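You operate a simulated robot arm through the tools that you are given. There is no shell and no other tool.

Carry out the task below with a simulated robot arm. There is one attempt and no reset: what you move stays moved.

## Task
Put things in order on the top of the long bench. At the end: the clear bottle is on the orange saucer; the pine block from the top of the long bench stands where the black spray pipe with the yellow head stood; the white adaptor stands on top of the clear old jar; the black dripper from the top of the long bench stands where the white adaptor stood; the black spray pipe with the yellow head stands where the clear bottle stood; whatever was shut is shut again. Leave all else as you found it, and nothing knocked over. Set down upright: clear bottle.
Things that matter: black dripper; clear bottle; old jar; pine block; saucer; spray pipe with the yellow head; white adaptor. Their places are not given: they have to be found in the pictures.

Only the result counts: the job must be done as asked and must still hold three seconds after the hand-in. Knocking over, shifting, dropping, spilling or breaking anything else fails it.

## Robot
A 7-joint arm with a two-finger parallel gripper, fixed in place. Base frame: the origin is at the foot of the arm, x ahead of it, y to its left, z up; the work surface is at about z = 0. Units: mm, rad, N and s.
With the tool pointing down near the work surface it reaches from about 240 to 620 mm from the base axis. Its first joint turns from -1.152 to 1.152 rad. Payload 2.6 kg.
The TCP is the grasp point between the finger pads, 30 mm short of the fingertips. In the tool frame z runs along the fingers and y along their closing line. Largest opening 94 mm; finger width 28, thickness 10; the body of the gripper, 50 by 96 mm, starts 55 mm behind the TCP.
Orientation is that of the tool frame in the base frame, as a unit quaternion [w, x, y, z]. With the fingers straight down and closing along the base's y, the tool's x points along the base's -x, its y along +y and its z along -z.

## Interface
- The arm moves only by the tool apply_moves. Its argument "steps" is a list of rows, each a list of 7 numbers: the turn, a rotation vector about the base's x, y, z in degrees, then the shift along the base's x, y, z in mm, then the gripper command, from -1 (shut) to 1 (fully open), values between in proportion. In form: [[rx, ry, rz, tx, ty, tz, grip], ...]. A call has 1 to 20 rows; each row shifts and turns the commanded pose from where the row before left it. A row lasts 0.2 s, in which the tool goes at most 50 mm and 0.15 rad; a call with a longer step from one row to the next is refused whole, and so is a gripper value outside its range. Where a pose cannot be reached the arm comes as near as it can. A force on the tool above 40 N (or 10 N above the force at the start of the call, whichever is more), or a blocked arm, ends the call early, and 0.2 s more pass. Each finger travels about 72 mm/s and halts on what it meets, pressing with about 22 N; the grip force reading is that of the motor and also rises with nothing between the fingers. The clock runs only during rows and for 0.2 s after the last one: add rows that do not move to give the fingers time. The reply holds the time, the measured pose of the TCP, the force on the tool along the base axes, the opening and the grip force, in the units named above and with some noise, with the torque about the TCP (base axes, N m) and any sound that the robot's microphone picked up, and new pictures: "show" is both (left out), scene, wrist or none.
- Cameras (640 x 400 px; columns grow to the right, rows downward): "scene" is fixed at [57.3, 458.8, 566.2]; the picture's right is [-0.50, -0.87, 0.00], its down [-0.47, 0.27, -0.84] and it looks along [0.73, -0.42, -0.55] (base axes); focal length 327 px, centre (320, 200). "wrist" rides on the gripper at [76, 14, -102] in the tool frame; the picture's right is [-0.18, 0.98, 0.00], its down [-0.75, -0.14, -0.64] and it looks along [-0.63, -0.12, 0.77] (tool axes); focal length 243 px, centre (320, 200).
- measure_at(camera, pixels): there is no depth. For up to 12 entries [column, row, z] of the newest picture of that camera ("zoom" is the newest enlarged one), the place [x, y] in the base frame at which the ray of that pixel passes the height z, good to about 2 mm. No time passes.
- close_up(camera, box): a new picture of the part [left, top, right, bottom] of that camera's present view, enlarged. No time passes.
- job_done(): hands the job in; it is judged then, once.

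Unless the task says otherwise, let go and move clear before handing in.

The tools are called after ">>>" as a command line: name --pt "numbers of a row" for each row, then --argument value for the rest, lists and objects as JSON in quotes. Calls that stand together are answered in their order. apply_moves: Moves the arm, as the interface text tells. Its arguments: {"type":"object","properties":{"steps":{"type":"array","items":{"type":"array","items":{"type":"number"}}},"show":{"type":"string","enum":["both","scene","wrist","none"]}},"required":["steps"]} The other tools are called the same way: measure_at (camera, pixels) gives the place at which the rays of pixels pass given heights; close_up (camera, box) takes an enlarged picture of a part of a camera's view; job_done () hands the job in.

At the start:

```text
time: 0.0
position: [372.4, 107.3, 325.9]
tcp_rot: [0.0, -0.001, 1.0, 0.0]
ft_force: [-0.5, 0.0, 0.6]
moment: [0.0, 0.03, -0.02]
grip_width: 93.9
gripper_force: 0.0
```

scene: 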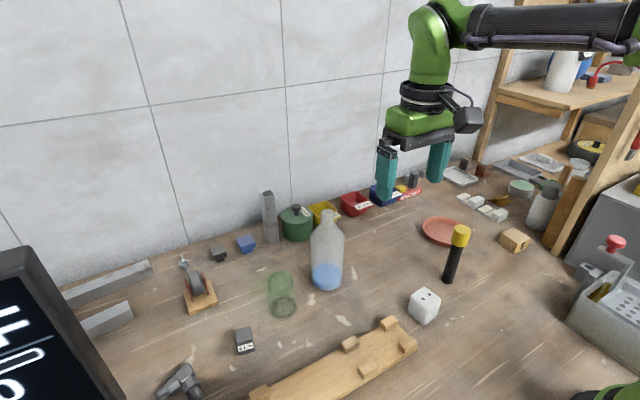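
wrist: 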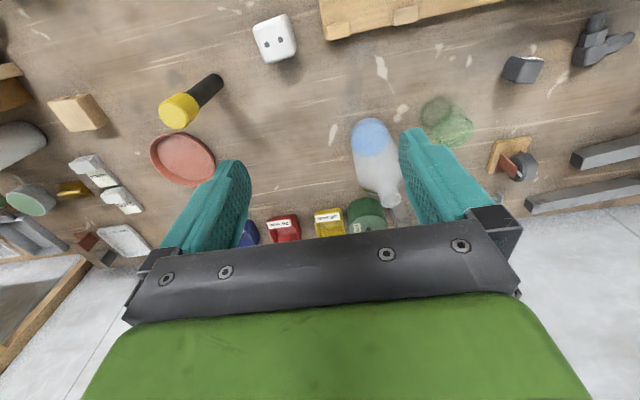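

The scene view shows the clear bottle with blue liquid near (327,255), a clear green jar at (281,296), the saucer at (443,231), the spray pipe at (455,255), the white adaptor at (424,306), and a pine block at (514,240). I'll enlarge parts of the picture to check each of these.

>>> close_up --camera "scene" --box '[220, 180, 380, 340]'

>>> close_up --camera "scene" --box '[380, 180, 540, 340]'

>>> close_up --camera "scene" --box '[100, 220, 280, 400]'

>>> close_up --camera "scene" --box '[440, 140, 640, 300]'

>>> close_up --camera "wrist" --box '[0, 0, 320, 270]'

>>> close_up --camera "wrist" --box '[320, 0, 640, 270]'

```text
2.50 times, centred on (300, 260) of scene
```

zoom: 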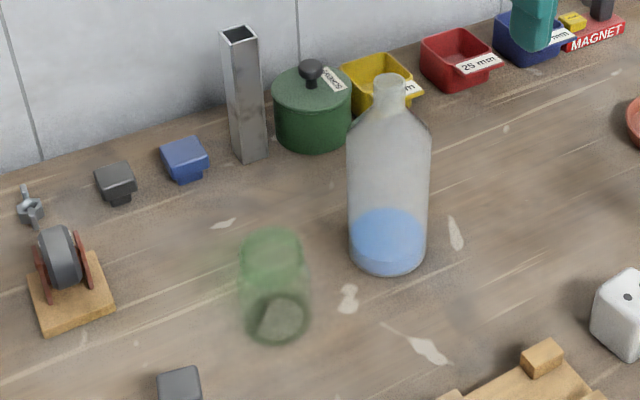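

```text
2.50 times, centred on (460, 260) of scene
```

zoom: 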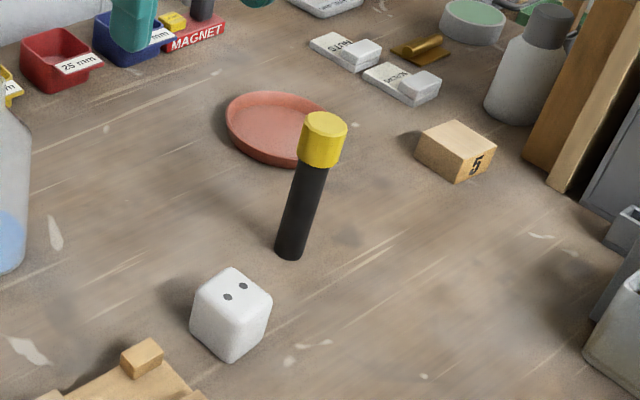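

```text
2.22 times, centred on (190, 310) of scene
```

zoom: 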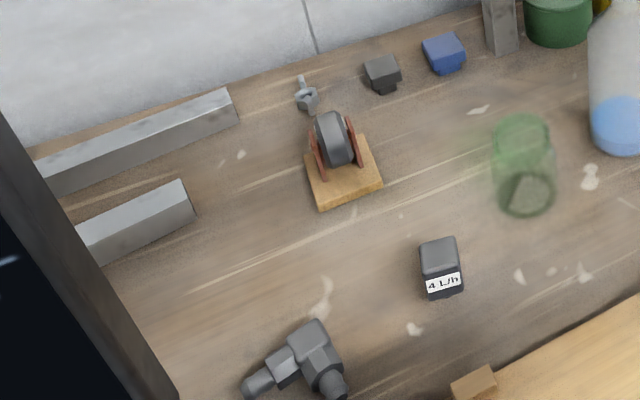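

```text
2.50 times, centred on (540, 220) of scene
```

zoom: 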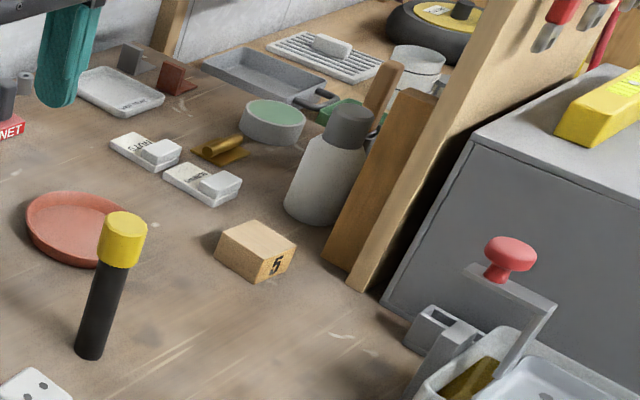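

```text
1.48 times, centred on (160, 135) of wrist
```

zoom: 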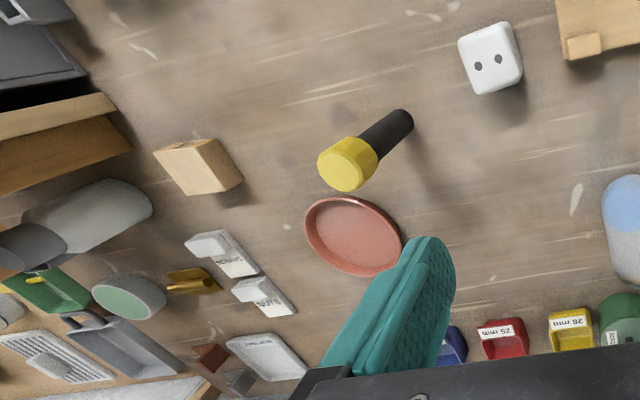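

```text
1.48 times, centred on (480, 135) of wrist
```

zoom: 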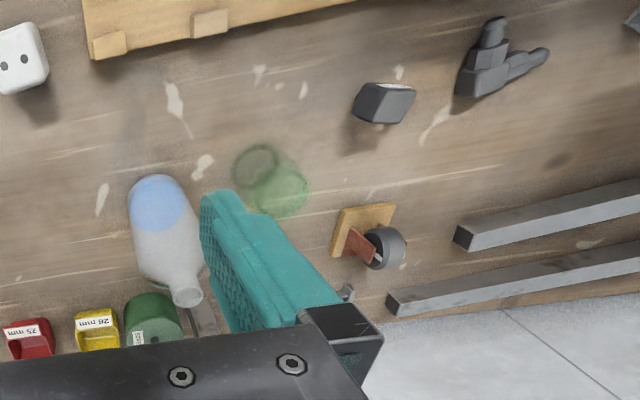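

The enlarged views identify each item: the "4 L/h" black dripper near (245,340), the pine block "5" at (514,240), and the white adaptor with two holes at (424,306). Next I'll measure the base points of these items in both cameras.

>>> measure_at --camera "scene" --pixels '[[327, 290, 0], [312, 280, 0], [343, 280, 0], [283, 317, 0], [270, 307, 0], [297, 307, 0], [447, 283, 0], [443, 279, 0], [455, 280, 0], [443, 231, 0], [422, 228, 10], [443, 244, 0]]'

>>> measure_at --camera "scene" --pixels '[[426, 324, 0], [409, 311, 0], [440, 308, 0], [499, 243, 0], [512, 253, 0], [528, 242, 0], [239, 353, 0], [254, 351, 0], [236, 343, 0], [328, 211, 180], [328, 211, 200], [461, 228, 100]]'

>>> measure_at --camera "wrist" --pixels '[[373, 124, 0], [388, 198, 150], [388, 198, 180], [388, 198, 200], [436, 107, 0], [456, 130, 60], [456, 130, 80], [212, 80, 0], [180, 110, 100], [180, 110, 120], [183, 160, 0], [275, 38, 30]]'

>>> close_up --camera "wrist" --box '[330, 80, 490, 220]'

>>> close_up --camera "scene" --box '[250, 250, 320, 330]'

```text
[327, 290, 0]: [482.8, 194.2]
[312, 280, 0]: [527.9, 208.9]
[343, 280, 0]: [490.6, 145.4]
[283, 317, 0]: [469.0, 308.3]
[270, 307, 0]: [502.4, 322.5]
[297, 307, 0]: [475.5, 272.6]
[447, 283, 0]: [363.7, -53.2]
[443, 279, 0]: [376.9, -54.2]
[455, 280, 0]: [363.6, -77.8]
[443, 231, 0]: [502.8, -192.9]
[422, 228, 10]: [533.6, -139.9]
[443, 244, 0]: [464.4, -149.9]
```

```text
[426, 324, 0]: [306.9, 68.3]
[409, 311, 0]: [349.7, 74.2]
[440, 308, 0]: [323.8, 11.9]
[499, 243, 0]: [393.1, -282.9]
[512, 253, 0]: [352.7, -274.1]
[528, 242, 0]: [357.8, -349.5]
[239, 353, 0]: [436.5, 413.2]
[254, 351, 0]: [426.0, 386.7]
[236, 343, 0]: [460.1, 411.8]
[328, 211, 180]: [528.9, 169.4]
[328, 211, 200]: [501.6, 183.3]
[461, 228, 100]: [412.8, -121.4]
```

```text
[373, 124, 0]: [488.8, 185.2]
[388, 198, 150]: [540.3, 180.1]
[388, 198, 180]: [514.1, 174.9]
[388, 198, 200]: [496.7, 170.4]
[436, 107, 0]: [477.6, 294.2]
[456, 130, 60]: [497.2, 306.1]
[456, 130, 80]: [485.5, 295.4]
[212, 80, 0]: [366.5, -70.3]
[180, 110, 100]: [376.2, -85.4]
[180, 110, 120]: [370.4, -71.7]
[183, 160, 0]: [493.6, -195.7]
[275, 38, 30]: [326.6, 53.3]
```

```text
2.86 times, centred on (410, 150) of wrist
```

zoom: 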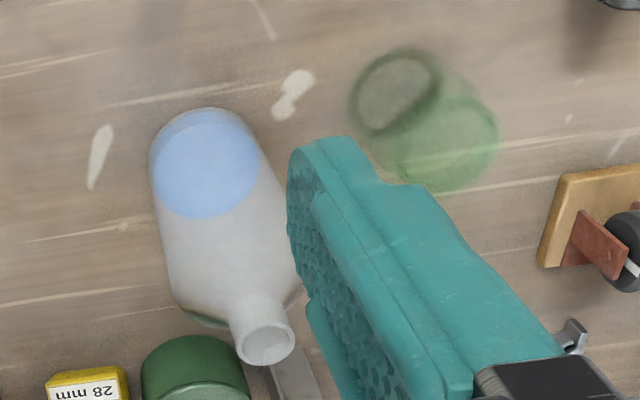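

```text
5.00 times, centred on (285, 290) of scene
```

zoom: 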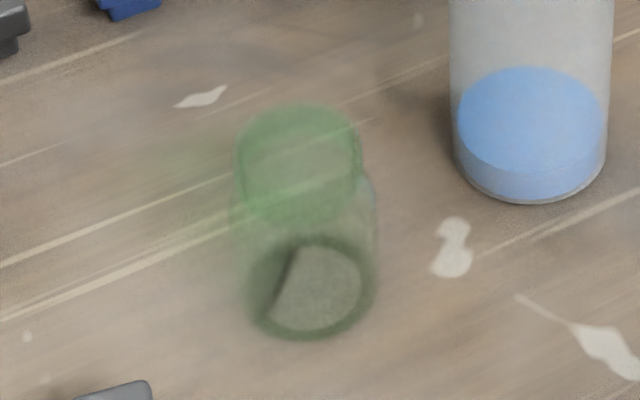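

The jar looks inverted, with a solid green disc on top, and the bottle is about 71 mm wide and 185 mm tall, standing near (512,177). I'll move in above it for better wrist views before gripping its neck.

>>> apply_moves --pt "0 0 0 20 25 0 1" --pt "0 0 0 20 25 0 1" --pt "0 0 0 20 19 0 1" --pt "0 0 0 0 0 0 1"

```text
time: 1.0
position: [433.5, 177.4, 325.1]
tcp_rot: [0.0, 0.0, 1.0, 0.0]
ft_force: [-0.7, 0.3, 0.5]
moment: [-0.02, 0.0, 0.0]
grip_width: 94.2
gripper_force: 0.1
```

scene: 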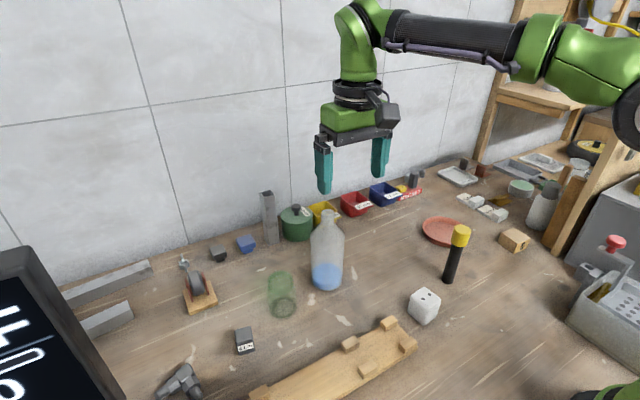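
wrist: 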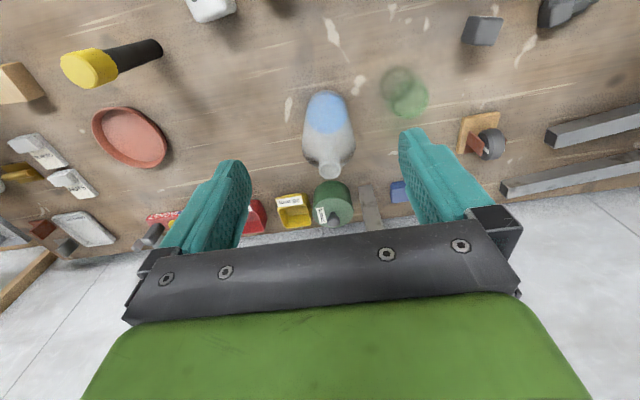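

>>> close_up --camera "wrist" --box '[270, 60, 450, 200]'

>>> close_up --camera "wrist" --box '[40, 20, 220, 180]'

>>> close_up --camera "scene" --box '[290, 200, 370, 300]'

>>> close_up --camera "scene" --box '[410, 200, 480, 290]'

```text
2.86 times, centred on (360, 130) of wrist
```

zoom: 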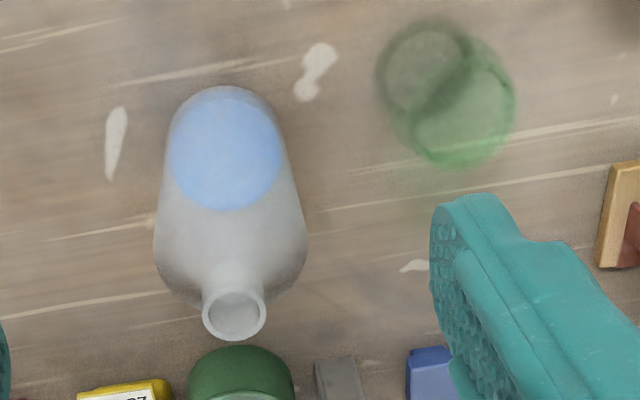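

```text
2.50 times, centred on (130, 100) of wrist
```

zoom: 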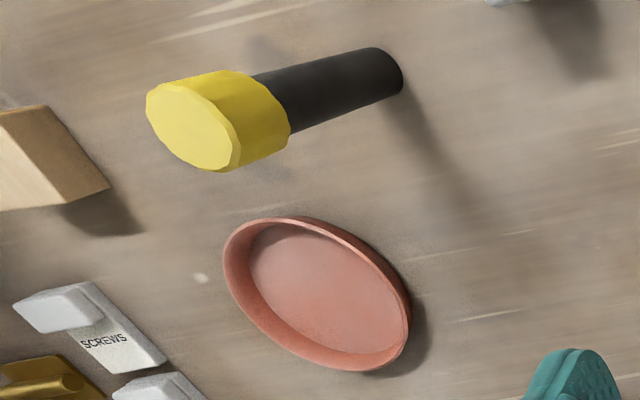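

```text
4.00 times, centred on (330, 250) of scene
```

zoom: 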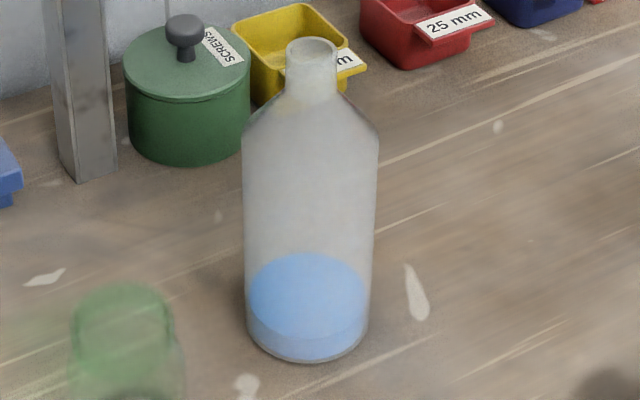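

```text
4.44 times, centred on (445, 245) of scene
```

zoom: 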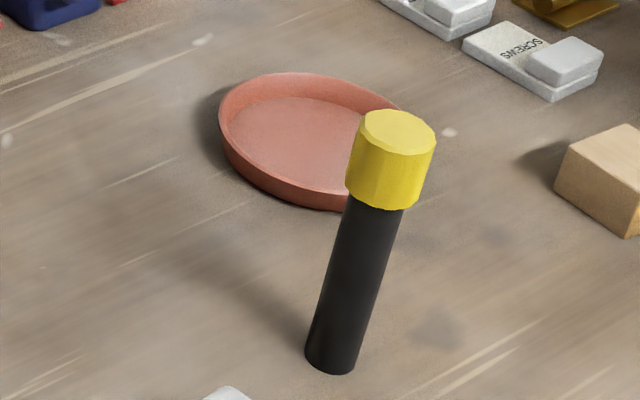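

The bottle mouth is at about (328,212) in the scene view and (330.6,170) in the wrist view. I'll intersect those two rays to get its height and axis, and take points on the saucer and jar as well.

>>> measure_at --camera "wrist" --pixels '[[330.6, 169.9, 170], [330.6, 169.9, 180], [330.6, 169.9, 190], [325.7, 90, 0], [389, 79, 0], [398, 85, 0], [408, 98, 60], [408, 98, 70], [408, 98, 80], [398, 66, 0], [370, 85, 0], [413, 118, 70]]'

>>> measure_at --camera "scene" --pixels '[[327.8, 212, 170], [327.8, 212, 180], [327.8, 212, 190], [326.3, 290.5, 0], [280, 280, 60], [280, 280, 70], [280, 280, 80], [282, 307, 0], [282.5, 317.5, 0], [281, 271, 60], [281, 271, 70], [281, 271, 80]]'

>>> measure_at --camera "wrist" --pixels '[[93, 120, 12], [167, 150, 12], [130, 137, 3], [110, 108, 12], [145, 166, 12], [163, 51, 0], [155, 40, 0], [80, 70, 110], [80, 70, 120], [80, 70, 130], [112, 109, 3], [150, 163, 3]]'

>>> close_up --camera "wrist" --box '[370, 50, 440, 130]'

```text
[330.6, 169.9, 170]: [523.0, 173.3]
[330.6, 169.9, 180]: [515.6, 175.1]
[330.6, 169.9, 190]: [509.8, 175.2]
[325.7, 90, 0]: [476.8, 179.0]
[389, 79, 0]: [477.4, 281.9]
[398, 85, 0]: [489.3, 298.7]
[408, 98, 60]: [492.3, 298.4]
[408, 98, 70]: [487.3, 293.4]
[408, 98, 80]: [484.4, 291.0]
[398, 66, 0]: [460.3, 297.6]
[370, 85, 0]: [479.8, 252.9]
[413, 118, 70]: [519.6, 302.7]
```

```text
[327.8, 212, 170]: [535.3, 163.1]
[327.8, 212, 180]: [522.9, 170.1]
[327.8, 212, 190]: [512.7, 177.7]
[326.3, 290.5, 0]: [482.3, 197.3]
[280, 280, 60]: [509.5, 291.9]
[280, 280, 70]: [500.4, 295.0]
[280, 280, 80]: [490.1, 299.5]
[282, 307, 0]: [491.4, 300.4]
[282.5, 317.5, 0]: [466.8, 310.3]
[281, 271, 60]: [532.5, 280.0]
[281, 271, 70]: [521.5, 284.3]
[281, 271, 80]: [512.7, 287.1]
```

```text
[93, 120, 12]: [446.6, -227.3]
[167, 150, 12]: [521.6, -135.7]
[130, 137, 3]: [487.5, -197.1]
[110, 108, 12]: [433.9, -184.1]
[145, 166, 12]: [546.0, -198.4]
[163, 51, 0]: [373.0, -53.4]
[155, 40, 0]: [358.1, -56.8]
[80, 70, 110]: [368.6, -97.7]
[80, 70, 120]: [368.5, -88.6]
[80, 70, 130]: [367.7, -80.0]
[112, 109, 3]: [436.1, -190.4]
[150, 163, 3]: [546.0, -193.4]
```

```text
5.00 times, centred on (405, 90) of wrist
```

zoom: 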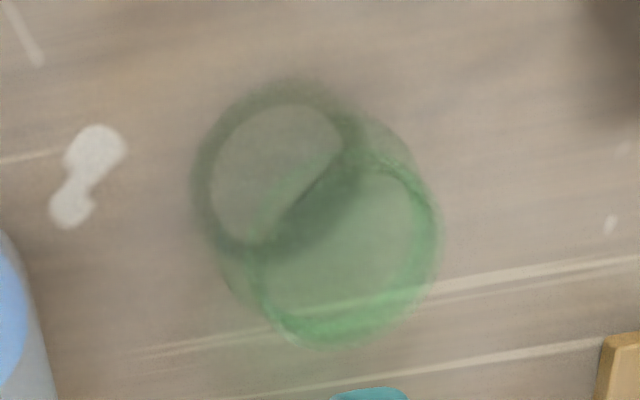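

The rays meet with the bottle mouth at about (512,176) and z≈188. Before picking it up, I'll look at the saucer and pipe from close above to fix their centres.

>>> apply_moves --pt "0 0 0 0 -48 0 1" --pt "0 0 0 0 -48 0 1" --pt "0 0 0 0 -48 0 1" --pt "0 0 0 0 -48 0 1" --pt "0 0 0 0 -48 0 1" --pt "0 0 0 0 -48 0 1" --pt "0 0 0 0 -48 0 1" --pt "0 0 0 0 -30 -40 1" --pt "0 0 0 0 0 -40 1" --pt "0 0 0 0 0 0 1"

```text
time: 3.2
position: [433.6, -187.1, 244.2]
tcp_rot: [0.0, 0.0, 1.0, -0.001]
ft_force: [-0.3, -0.2, 0.3]
moment: [0.02, 0.01, -0.01]
grip_width: 94.0
gripper_force: 0.0
```

scene: 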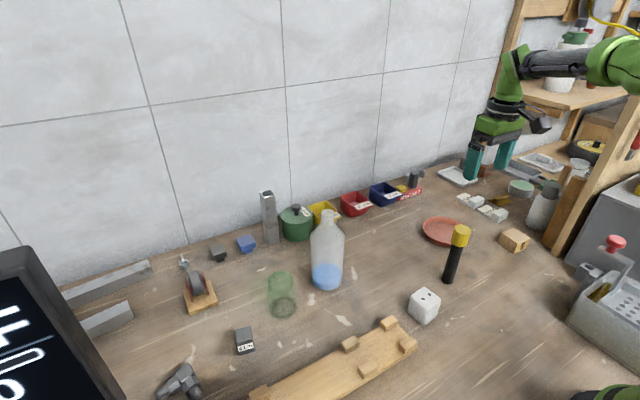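
wrist: 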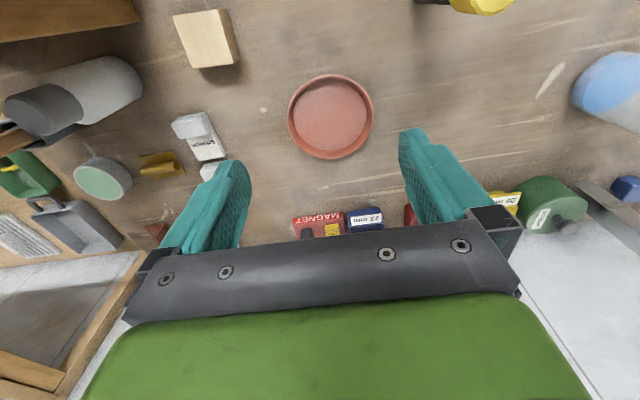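

>>> close_up --camera "wrist" --box '[280, 60, 380, 170]'

>>> measure_at --camera "wrist" --pixels '[[288, 112, 14], [373, 108, 14], [327, 74, 14], [333, 160, 14], [330, 116, 3], [330, 114, 14]]'

>>> close_up --camera "wrist" --box '[150, 0, 260, 80]'

```text
3.64 times, centred on (330, 115) of wrist
```

zoom: 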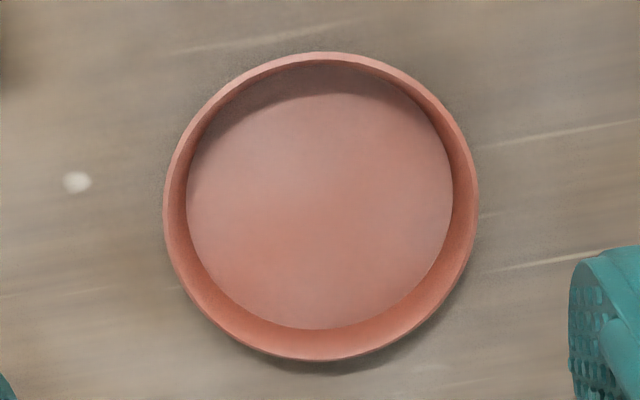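

```text
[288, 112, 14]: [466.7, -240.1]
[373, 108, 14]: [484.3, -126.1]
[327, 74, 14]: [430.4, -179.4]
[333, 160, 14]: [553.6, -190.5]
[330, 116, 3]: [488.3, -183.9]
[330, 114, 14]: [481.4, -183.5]
```

```text
5.00 times, centred on (205, 40) of wrist
```

zoom: 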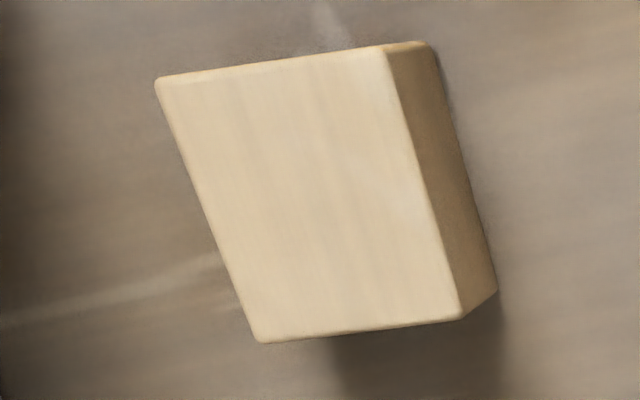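

The saucer rim spans wrist pixels (287,119) to (373.6,118) and (331,74) to (330,159). I'll measure the floor ellipse and the rim at several heights to get its centre.

>>> measure_at --camera "wrist" --pixels '[[293.1, 116.4, 4], [366.3, 113.6, 4], [330, 150.2, 4], [287, 119, 14], [373.6, 117.7, 14], [331.3, 74.3, 14], [330, 159.2, 14], [331.3, 74.3, 20], [330, 159.2, 20], [330, 112.5, 4]]'

>>> measure_at --camera "scene" --pixels '[[422.3, 226.6, 14], [440.6, 216.2, 14], [447.3, 247.3, 0], [422.3, 226.6, 20], [440.6, 216.2, 20], [447.3, 247.3, 14]]'

>>> measure_at --camera "wrist" --pixels '[[173, 16, 40], [218.5, 9, 40], [194, 68.5, 40], [234, 63, 40], [240.5, 58, 0], [228, 8, 0]]'

```text
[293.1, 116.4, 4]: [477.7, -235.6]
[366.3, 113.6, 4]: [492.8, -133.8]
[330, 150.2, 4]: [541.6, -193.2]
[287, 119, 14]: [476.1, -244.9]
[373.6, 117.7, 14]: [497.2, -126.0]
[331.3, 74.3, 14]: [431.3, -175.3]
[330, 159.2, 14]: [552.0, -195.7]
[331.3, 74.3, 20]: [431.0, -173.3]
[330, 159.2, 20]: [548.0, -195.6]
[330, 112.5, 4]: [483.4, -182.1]
```

```text
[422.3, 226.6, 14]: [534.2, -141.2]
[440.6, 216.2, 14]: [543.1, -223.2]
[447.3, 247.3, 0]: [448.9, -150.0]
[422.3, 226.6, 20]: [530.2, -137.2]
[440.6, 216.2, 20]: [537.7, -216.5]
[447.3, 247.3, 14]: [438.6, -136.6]
```

```text
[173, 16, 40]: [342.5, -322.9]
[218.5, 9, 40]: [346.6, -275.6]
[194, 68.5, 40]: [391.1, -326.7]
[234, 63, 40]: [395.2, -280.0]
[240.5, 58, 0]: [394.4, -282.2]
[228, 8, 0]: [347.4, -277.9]
```

The saucer centre comes out at about (491,-185) with a floor roughly 100 mm across, and the pine block is about 48×48×40 at (369,-301). Now I'll go over the bottle neck at (512,176).

>>> apply_moves --pt "0 0 0 9.8 45.4 3 1" --pt "0 0 0 9.8 45.4 3 1" --pt "0 0 0 9.8 45.4 3 1" --pt "0 0 0 9.8 45.4 3 1" --pt "0 0 0 9.8 45.4 0 1" --pt "0 0 0 9.8 45.4 0 1" --pt "0 0 0 9.8 45.4 0 1" --pt "0 0 0 9.8 45.3 0 1" --pt "0 0 0 0 0 0 1" --pt "0 0 0 0 0 0 1"

```text
time: 5.4
position: [511.1, 174.9, 258.5]
tcp_rot: [0.0, 0.0, 1.0, 0.0]
ft_force: [0.0, -0.1, 0.5]
moment: [-0.01, 0.04, -0.02]
grip_width: 94.1
gripper_force: 0.1
```

scene: 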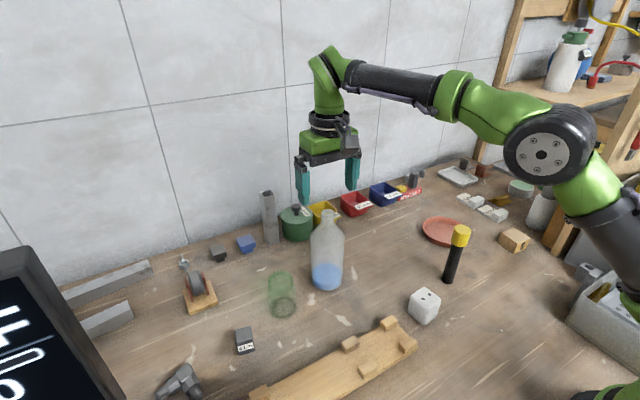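
wrist: 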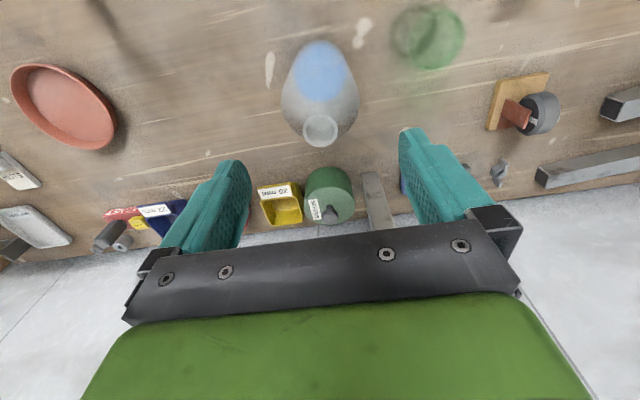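

The bottle mouth is at about (320,130) in the wrist view. I'll measure it at mouth height to centre the grip, and use the jar's outline to get its height.

>>> close_up --camera "wrist" --box '[270, 30, 370, 150]'

>>> measure_at --camera "wrist" --pixels '[[320.5, 130, 180], [320.5, 130, 185], [320.5, 130, 190], [303, 128, 188], [338, 128, 188], [319, 41, 0]]'

>>> close_up --camera "wrist" --box '[380, 0, 480, 80]'

```text
3.33 times, centred on (320, 90) of wrist
```

zoom: 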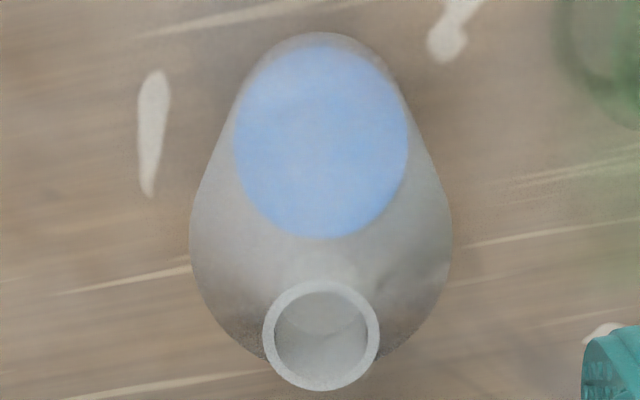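

```text
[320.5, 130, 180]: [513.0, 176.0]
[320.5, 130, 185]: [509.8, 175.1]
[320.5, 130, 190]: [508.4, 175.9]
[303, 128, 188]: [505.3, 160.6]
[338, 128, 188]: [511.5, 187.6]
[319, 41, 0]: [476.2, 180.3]
```

```text
5.00 times, centred on (430, 40) of wrist
```

zoom: 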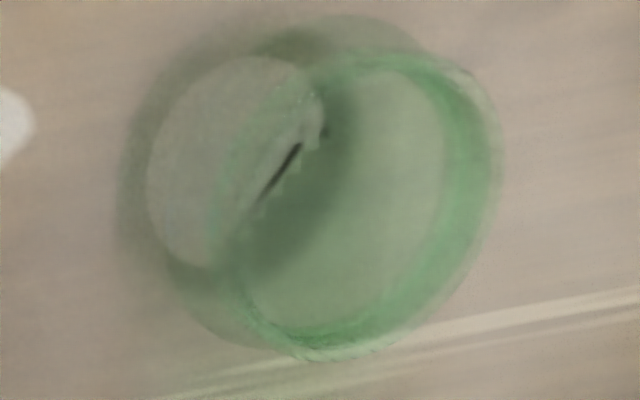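

The neck is centred at about (510,175.5) with a 28 mm lip, so the hand is already lined up. I'll descend 65 mm so the fingertips reach just above the shoulder.

>>> apply_moves --pt "0 0 0 -1 0.5 -25 1" --pt "0 0 0 0 0 -25 1" --pt "0 0 0 0 0 -15 1" --pt "0 0 0 0 0 0 1"

>>> close_up --camera "scene" --box '[280, 120, 380, 300]'

```text
time: 6.4
position: [509.2, 174.9, 192.6]
tcp_rot: [0.0, 0.0, 1.0, 0.0]
ft_force: [0.0, 0.7, -0.1]
moment: [0.02, 0.02, 0.02]
grip_width: 94.1
gripper_force: 0.2
```

scene: 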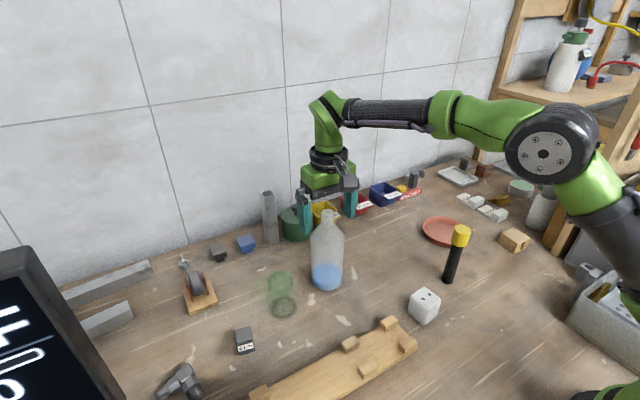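
wrist: 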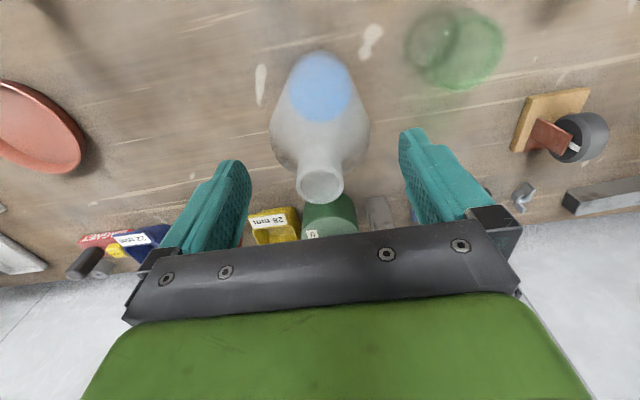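

```text
2.22 times, centred on (330, 210) of scene
```

zoom: 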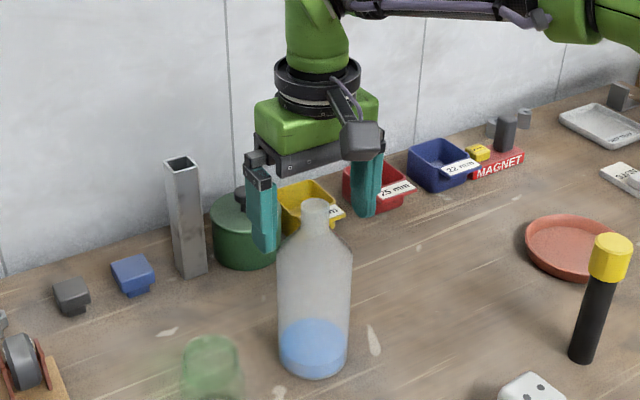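

The mouth at (320,180) sits between the fingers with little offset. I'll close in two stages and then test with a small lift.

>>> apply_moves --pt "0 0 0 0 0.5 0 -0.2" --pt "0 0 0 0 0 0 -0.2" --pt "0 0 0 0 0 0 -0.2" --pt "0 0 0 0 0 0 -0.5" --pt "0 0 0 0 0 0 -1" --pt "0 0 0 0 0 0 -1" --pt "0 0 0 0 0 0 -1"

```text
time: 8.0
position: [509.8, 175.9, 193.3]
tcp_rot: [0.001, 0.0, 1.0, 0.001]
ft_force: [-0.7, -0.3, 11.2]
moment: [-0.15, -0.01, 0.01]
grip_width: 28.9
gripper_force: 22.1
```

scene: 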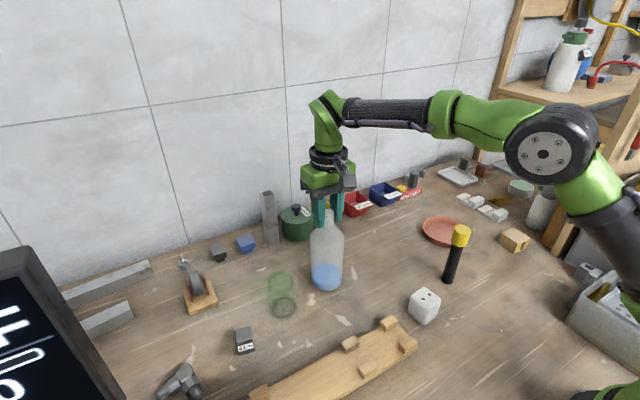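
wrist: 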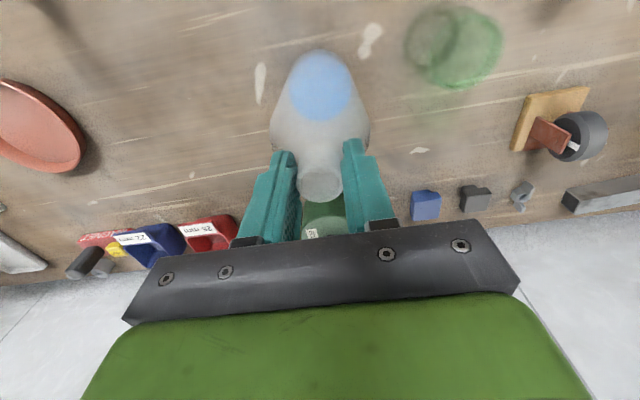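

The grip stopped at 28.9 mm, with about 11 N pushing up because the tips are riding on the shoulder. I'll ease up slowly and watch the force and the bottle.

>>> apply_moves --pt "0 0 0 0 0 3 -1" --pt "0 0 0 0 0 4 -1" --pt "0 0 0 0 0 6 -1" --pt "0 0 0 0 0 10 -1" --pt "0 0 0 0 0 0 -1" --pt "0 0 0 0 0 0 -1"

>>> close_up --camera "scene" --box '[280, 150, 380, 300]'

```text
time: 9.4
position: [509.7, 175.4, 215.9]
tcp_rot: [0.0, -0.001, 1.0, -0.001]
ft_force: [-0.5, 0.0, -1.0]
moment: [0.01, 0.01, 0.01]
grip_width: 29.0
gripper_force: 22.1
```

scene: 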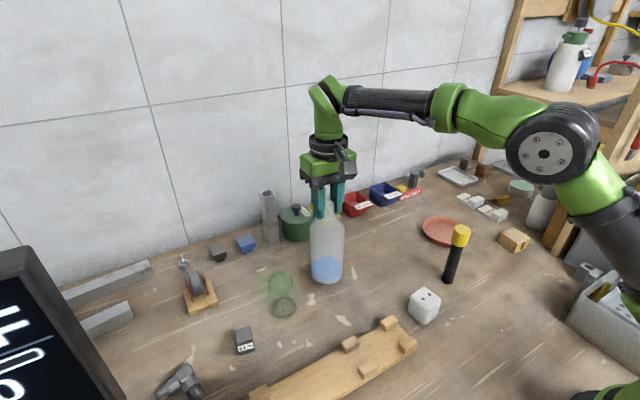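
wrist: 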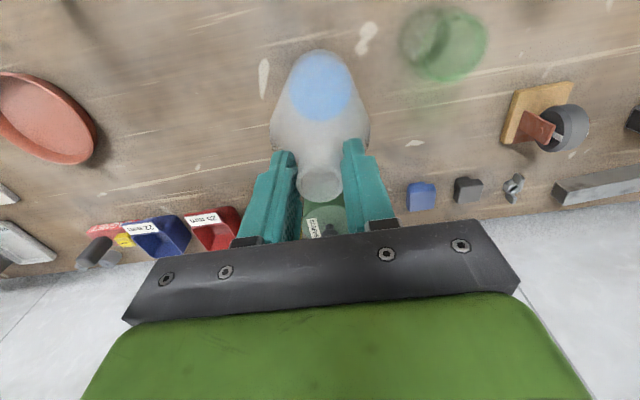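

```text
2.67 times, centred on (330, 225) of scene
```

zoom: 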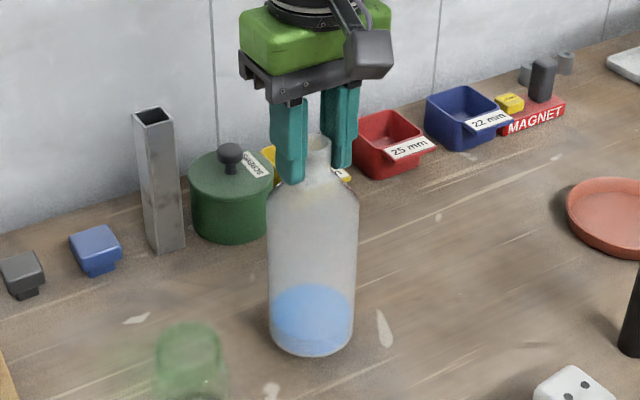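

The bottle came up with the hand, with the mouth unchanged in the wrist view. I'll lift to about 60 mm clearance and carry it gently over to the saucer.

>>> apply_moves --pt "0 0 0 0 0 15 -1" --pt "0 0 0 0 0 15 -1" --pt "0 0 0 0 -10 7 -1" --pt "0 0 0 -1.5 -20 0 -1" --pt "0 0 0 -1.5 -25 0 -1" --pt "0 0 0 -1.5 -28 0 -1" --pt "0 0 0 -1.5 -28 0 -1" --pt "0 0 0 -1.5 -28 0 -1" --pt "0 0 0 -1.5 -28 0 -1" --pt "0 0 0 -1.5 -28 0 -1" --pt "0 0 0 -1.5 -28 0 -1" --pt "0 0 0 -1.5 -28 0 -1" --pt "0 0 0 -1.5 -28 0 -1" --pt "0 0 0 -1.5 -28 0 -1" --pt "0 0 0 -1.5 -25 0 -1" --pt "0 0 0 -0.7 -18 0 -1" --pt "0 0 0 0 -12.4 0 -1" --pt "0 0 0 0 0 0 -1" --pt "0 0 0 0 0 0 -1"

>>> close_up --camera "scene" --box '[380, 120, 500, 260]'

```text
time: 13.4
position: [491.5, -188.3, 252.4]
tcp_rot: [0.0, 0.0, 1.0, 0.0]
ft_force: [-0.4, -0.2, -1.0]
moment: [0.03, 0.0, 0.02]
grip_width: 28.6
gripper_force: 22.0
```

scene: 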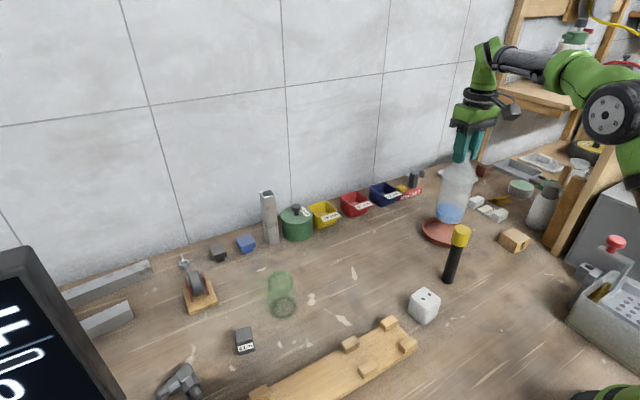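
wrist: 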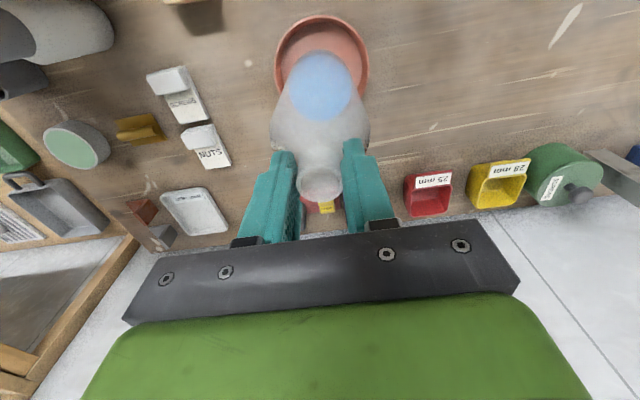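

```text
2.86 times, centred on (440, 190) of scene
```

zoom: 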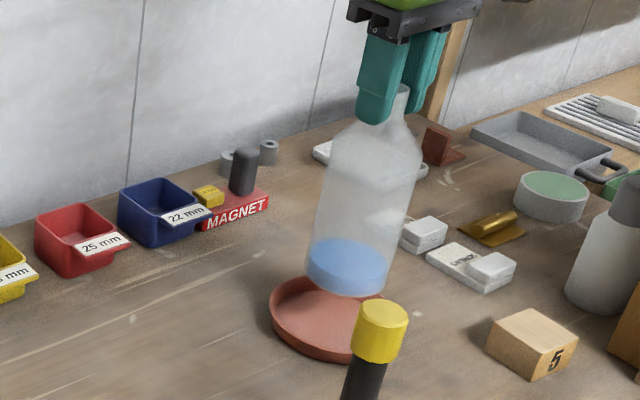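

The bottle hangs above the saucer, with the rim visible at (275,62), (369,70) and (322,15) in the wrist view. I'll check the offset before lowering.

>>> measure_at --camera "wrist" --pixels '[[274.5, 62, 16], [369.5, 60, 16], [322, 15.5, 16]]'

```text
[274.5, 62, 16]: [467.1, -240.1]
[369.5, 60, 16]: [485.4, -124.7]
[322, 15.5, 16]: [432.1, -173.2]
```

The saucer centre is confirmed at about (491,-184), so I'll shift 3 mm in y. Then I'll lower most of the way and finish with small steps until I feel contact.

>>> apply_moves --pt "0 0 0 0 3.5 -10 -1" --pt "0 0 0 0 0 -15 -1" --pt "0 0 0 0 0 -12 -1" --pt "0 0 0 0 0 -8 -1" --pt "0 0 0 0 0 0 -1"

>>> close_up --camera "scene" --box '[390, 140, 510, 260]'

```text
time: 14.6
position: [491.1, -184.0, 207.0]
tcp_rot: [0.0, 0.0, 1.0, 0.0]
ft_force: [0.0, -0.1, -1.7]
moment: [-0.03, -0.01, -0.01]
grip_width: 28.6
gripper_force: 21.7
```

scene: 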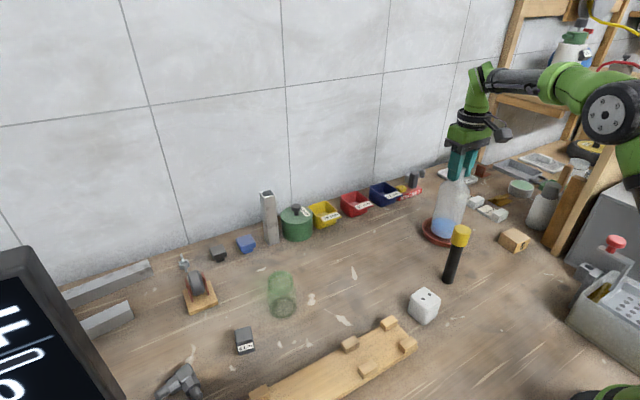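
wrist: 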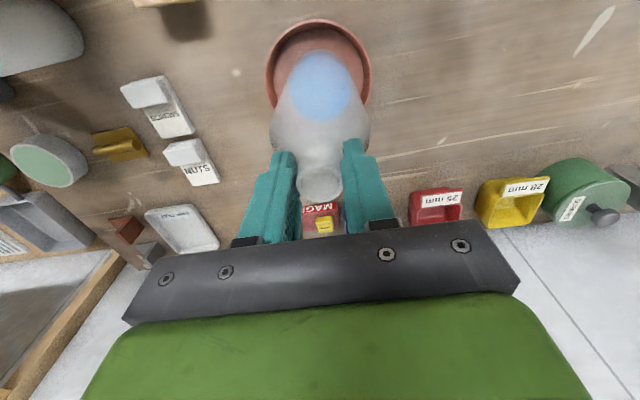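

```text
3.33 times, centred on (450, 200) of scene
```

zoom: 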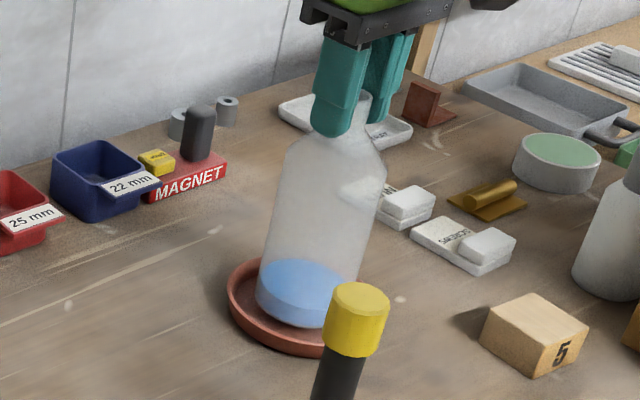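

The hand is centred at (491,-184) and z=207, with the bottle base still a few mm above the saucer floor. I'll step down in small moves.

>>> apply_moves --pt "0 0 0 0 0 -2 -1" --pt "0 0 0 0 0 -2 -1" --pt "0 0 0 0 0 -2 -1" --pt "0 0 0 0 0 0 -1" --show "none"

```text
time: 15.6
position: [491.0, -183.0, 200.8]
tcp_rot: [0.0, -0.001, 1.0, 0.0]
ft_force: [-0.9, -0.6, -0.6]
moment: [0.01, -0.03, 0.01]
grip_width: 29.0
gripper_force: 21.9
```

There's no clear contact yet at z=200.8. I'll continue down in 1 mm steps.

>>> apply_moves --pt "0 0 0 0 0 -1 -1" --pt "0 0 0 0 0 -1 -1" --pt "0 0 0 0 0 0 -1" --show "none"

```text
time: 16.4
position: [491.1, -184.3, 198.2]
tcp_rot: [0.0, 0.0, 1.0, 0.0]
ft_force: [0.1, -0.4, -1.2]
moment: [0.03, -0.02, 0.02]
grip_width: 29.0
gripper_force: 22.0
```

>>> apply_moves --pt "0 0 0 0 0 -1 -1" --pt "0 0 0 0 0 -0.5 -1" --pt "0 0 0 0 0 0 -1" --show "none"

```text
time: 17.2
position: [491.0, -184.0, 197.0]
tcp_rot: [0.0, -0.001, 1.0, 0.001]
ft_force: [-1.6, 2.0, 7.4]
moment: [0.16, 0.4, -0.01]
grip_width: 29.0
gripper_force: 21.9
```

Contact shows as a 7 N upward force at z=197, so the bottle is resting on the saucer floor. I'll open the fingers, check the bottle, and then rise clear.

>>> apply_moves --pt "0 0 0 0 0 0 -0.2" --pt "0 0 0 0 0 0 0.3" --pt "0 0 0 0 0 0 0.6" --pt "0 0 0 0 0 0 0.6" --pt "0 0 0 0 0 15 0.6" --pt "0 0 0 0 0 30 0.8" --pt "0 0 0 0 0 40 1" --pt "0 0 0 0 0 0 1"

>>> close_up --camera "scene" --box '[390, 140, 510, 290]'

```text
time: 19.0
position: [492.4, -182.5, 284.2]
tcp_rot: [0.0, 0.0, 1.0, 0.0]
ft_force: [0.3, -0.4, -0.6]
moment: [-0.02, -0.01, -0.03]
grip_width: 94.0
gripper_force: 0.1
```

scene: 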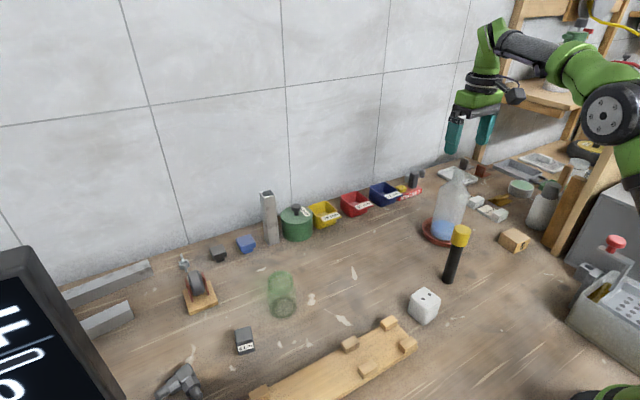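
wrist: 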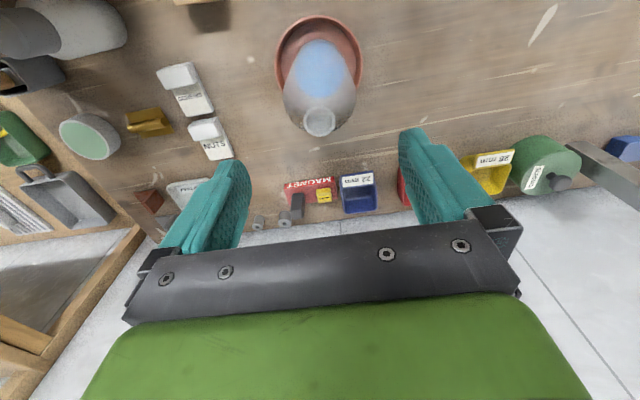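

```text
2.67 times, centred on (450, 215) of scene
```

zoom: 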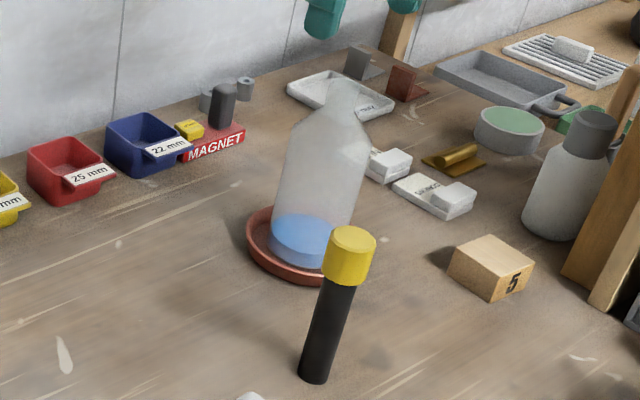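

The bottle stands upright inside the saucer. Next I'll move back toward the spray pipe to view it from above and locate its axis.

>>> apply_moves --pt "0 0 0 -36.4 23 0 1" --pt "0 0 0 -36.4 23 0 1" --pt "0 0 0 -36.4 23 0 1" --pt "0 0 0 -36.4 23 0 1" --pt "0 0 0 -26.4 23 0 1" --pt "0 0 0 0 0 -20 1" --pt "0 0 0 0 0 0 1"

>>> close_up --camera "wrist" --box '[240, 0, 400, 180]'

>>> close_up --camera "scene" --box '[425, 210, 495, 295]'

```text
time: 20.6
position: [319.5, -69.3, 262.8]
tcp_rot: [0.0, 0.0, 1.0, 0.0]
ft_force: [0.3, -0.1, -0.4]
moment: [0.03, -0.01, -0.02]
grip_width: 93.8
gripper_force: 0.1
```

scene: 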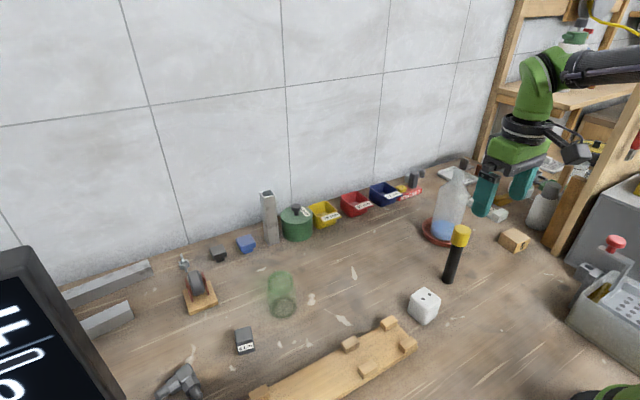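
wrist: 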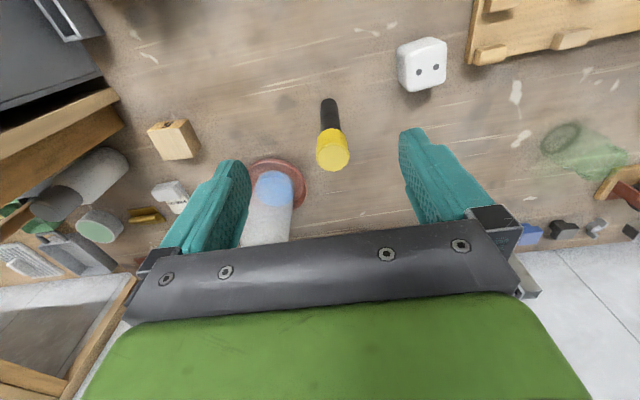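

```text
2.22 times, centred on (320, 90) of wrist
```

zoom: 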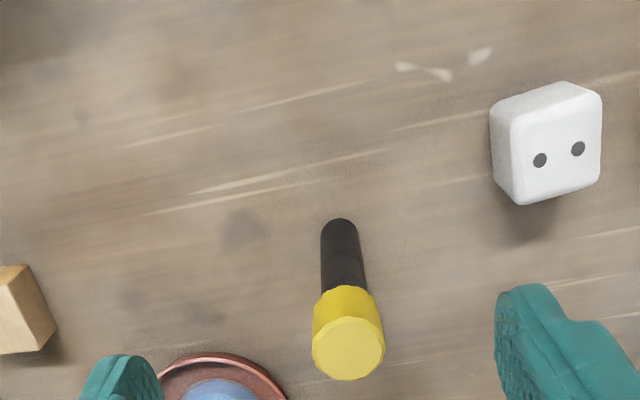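

```text
4.71 times, centred on (460, 252) of scene
```

zoom: 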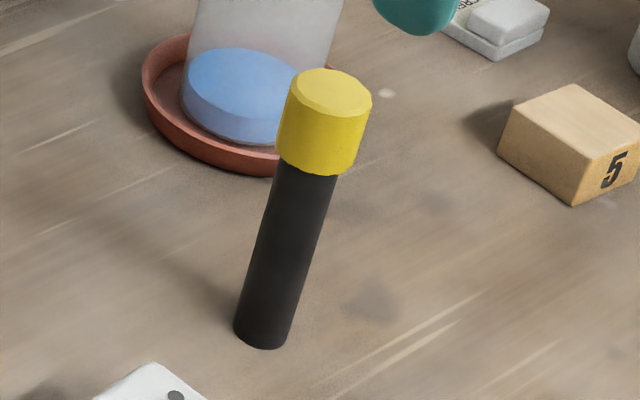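

The pipe's head top is at (332.6,156.6) in the wrist view and (462.5,229) in the scene view. I'll intersect the rays for its height and axis, and check the adaptor's position too.

>>> measure_at --camera "wrist" --pixels '[[332.6, 156.6, 110], [332.6, 156.6, 120], [332.6, 156.6, 130], [332.6, 156.6, 140], [329.5, 98.6, 0], [320, 107, 0], [339, 107, 0], [316, 155, 125], [349.5, 155, 125]]'

>>> measure_at --camera "scene" --pixels '[[462.5, 229, 110], [462.5, 229, 120], [462.5, 229, 130], [462.5, 229, 140], [447.6, 283.4, 0], [441.7, 278.5, 0], [453.6, 280.6, 0]]'

>>> measure_at --camera "wrist" --pixels '[[398, 48, 40], [405, 55, 40], [445, 43, 40], [446, 83, 40], [410, 91, 40], [430, 37, 40], [397, 78, 0], [447, 85, 0], [412, 93, 0]]'

>>> close_up --camera "wrist" --box '[380, 20, 470, 110]'

```text
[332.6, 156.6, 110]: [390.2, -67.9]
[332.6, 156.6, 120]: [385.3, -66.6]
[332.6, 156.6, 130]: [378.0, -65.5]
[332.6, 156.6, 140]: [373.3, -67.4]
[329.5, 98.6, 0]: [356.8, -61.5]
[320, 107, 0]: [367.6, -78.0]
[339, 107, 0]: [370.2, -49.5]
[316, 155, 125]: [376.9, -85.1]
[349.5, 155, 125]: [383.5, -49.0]
```

```text
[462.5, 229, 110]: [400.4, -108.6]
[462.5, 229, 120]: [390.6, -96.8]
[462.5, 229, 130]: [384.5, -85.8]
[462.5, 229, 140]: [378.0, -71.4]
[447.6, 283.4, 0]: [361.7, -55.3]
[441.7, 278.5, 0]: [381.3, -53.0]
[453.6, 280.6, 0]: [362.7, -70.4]
```

```text
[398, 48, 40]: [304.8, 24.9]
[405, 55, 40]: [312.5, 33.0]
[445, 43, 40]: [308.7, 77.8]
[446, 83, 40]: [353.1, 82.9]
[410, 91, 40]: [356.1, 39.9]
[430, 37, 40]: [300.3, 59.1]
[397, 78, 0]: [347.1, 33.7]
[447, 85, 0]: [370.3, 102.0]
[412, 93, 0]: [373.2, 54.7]
```

```text
4.44 times, centred on (425, 65) of wrist
```

zoom: 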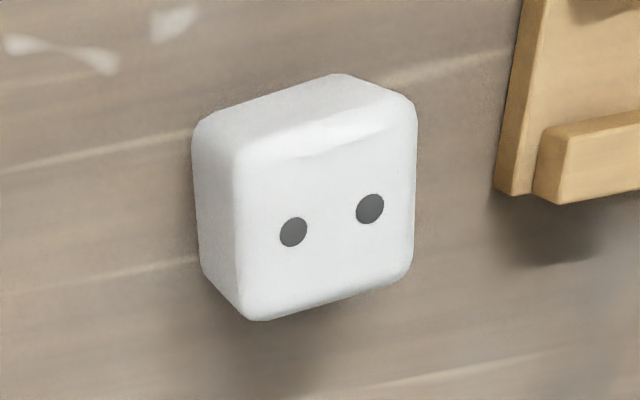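

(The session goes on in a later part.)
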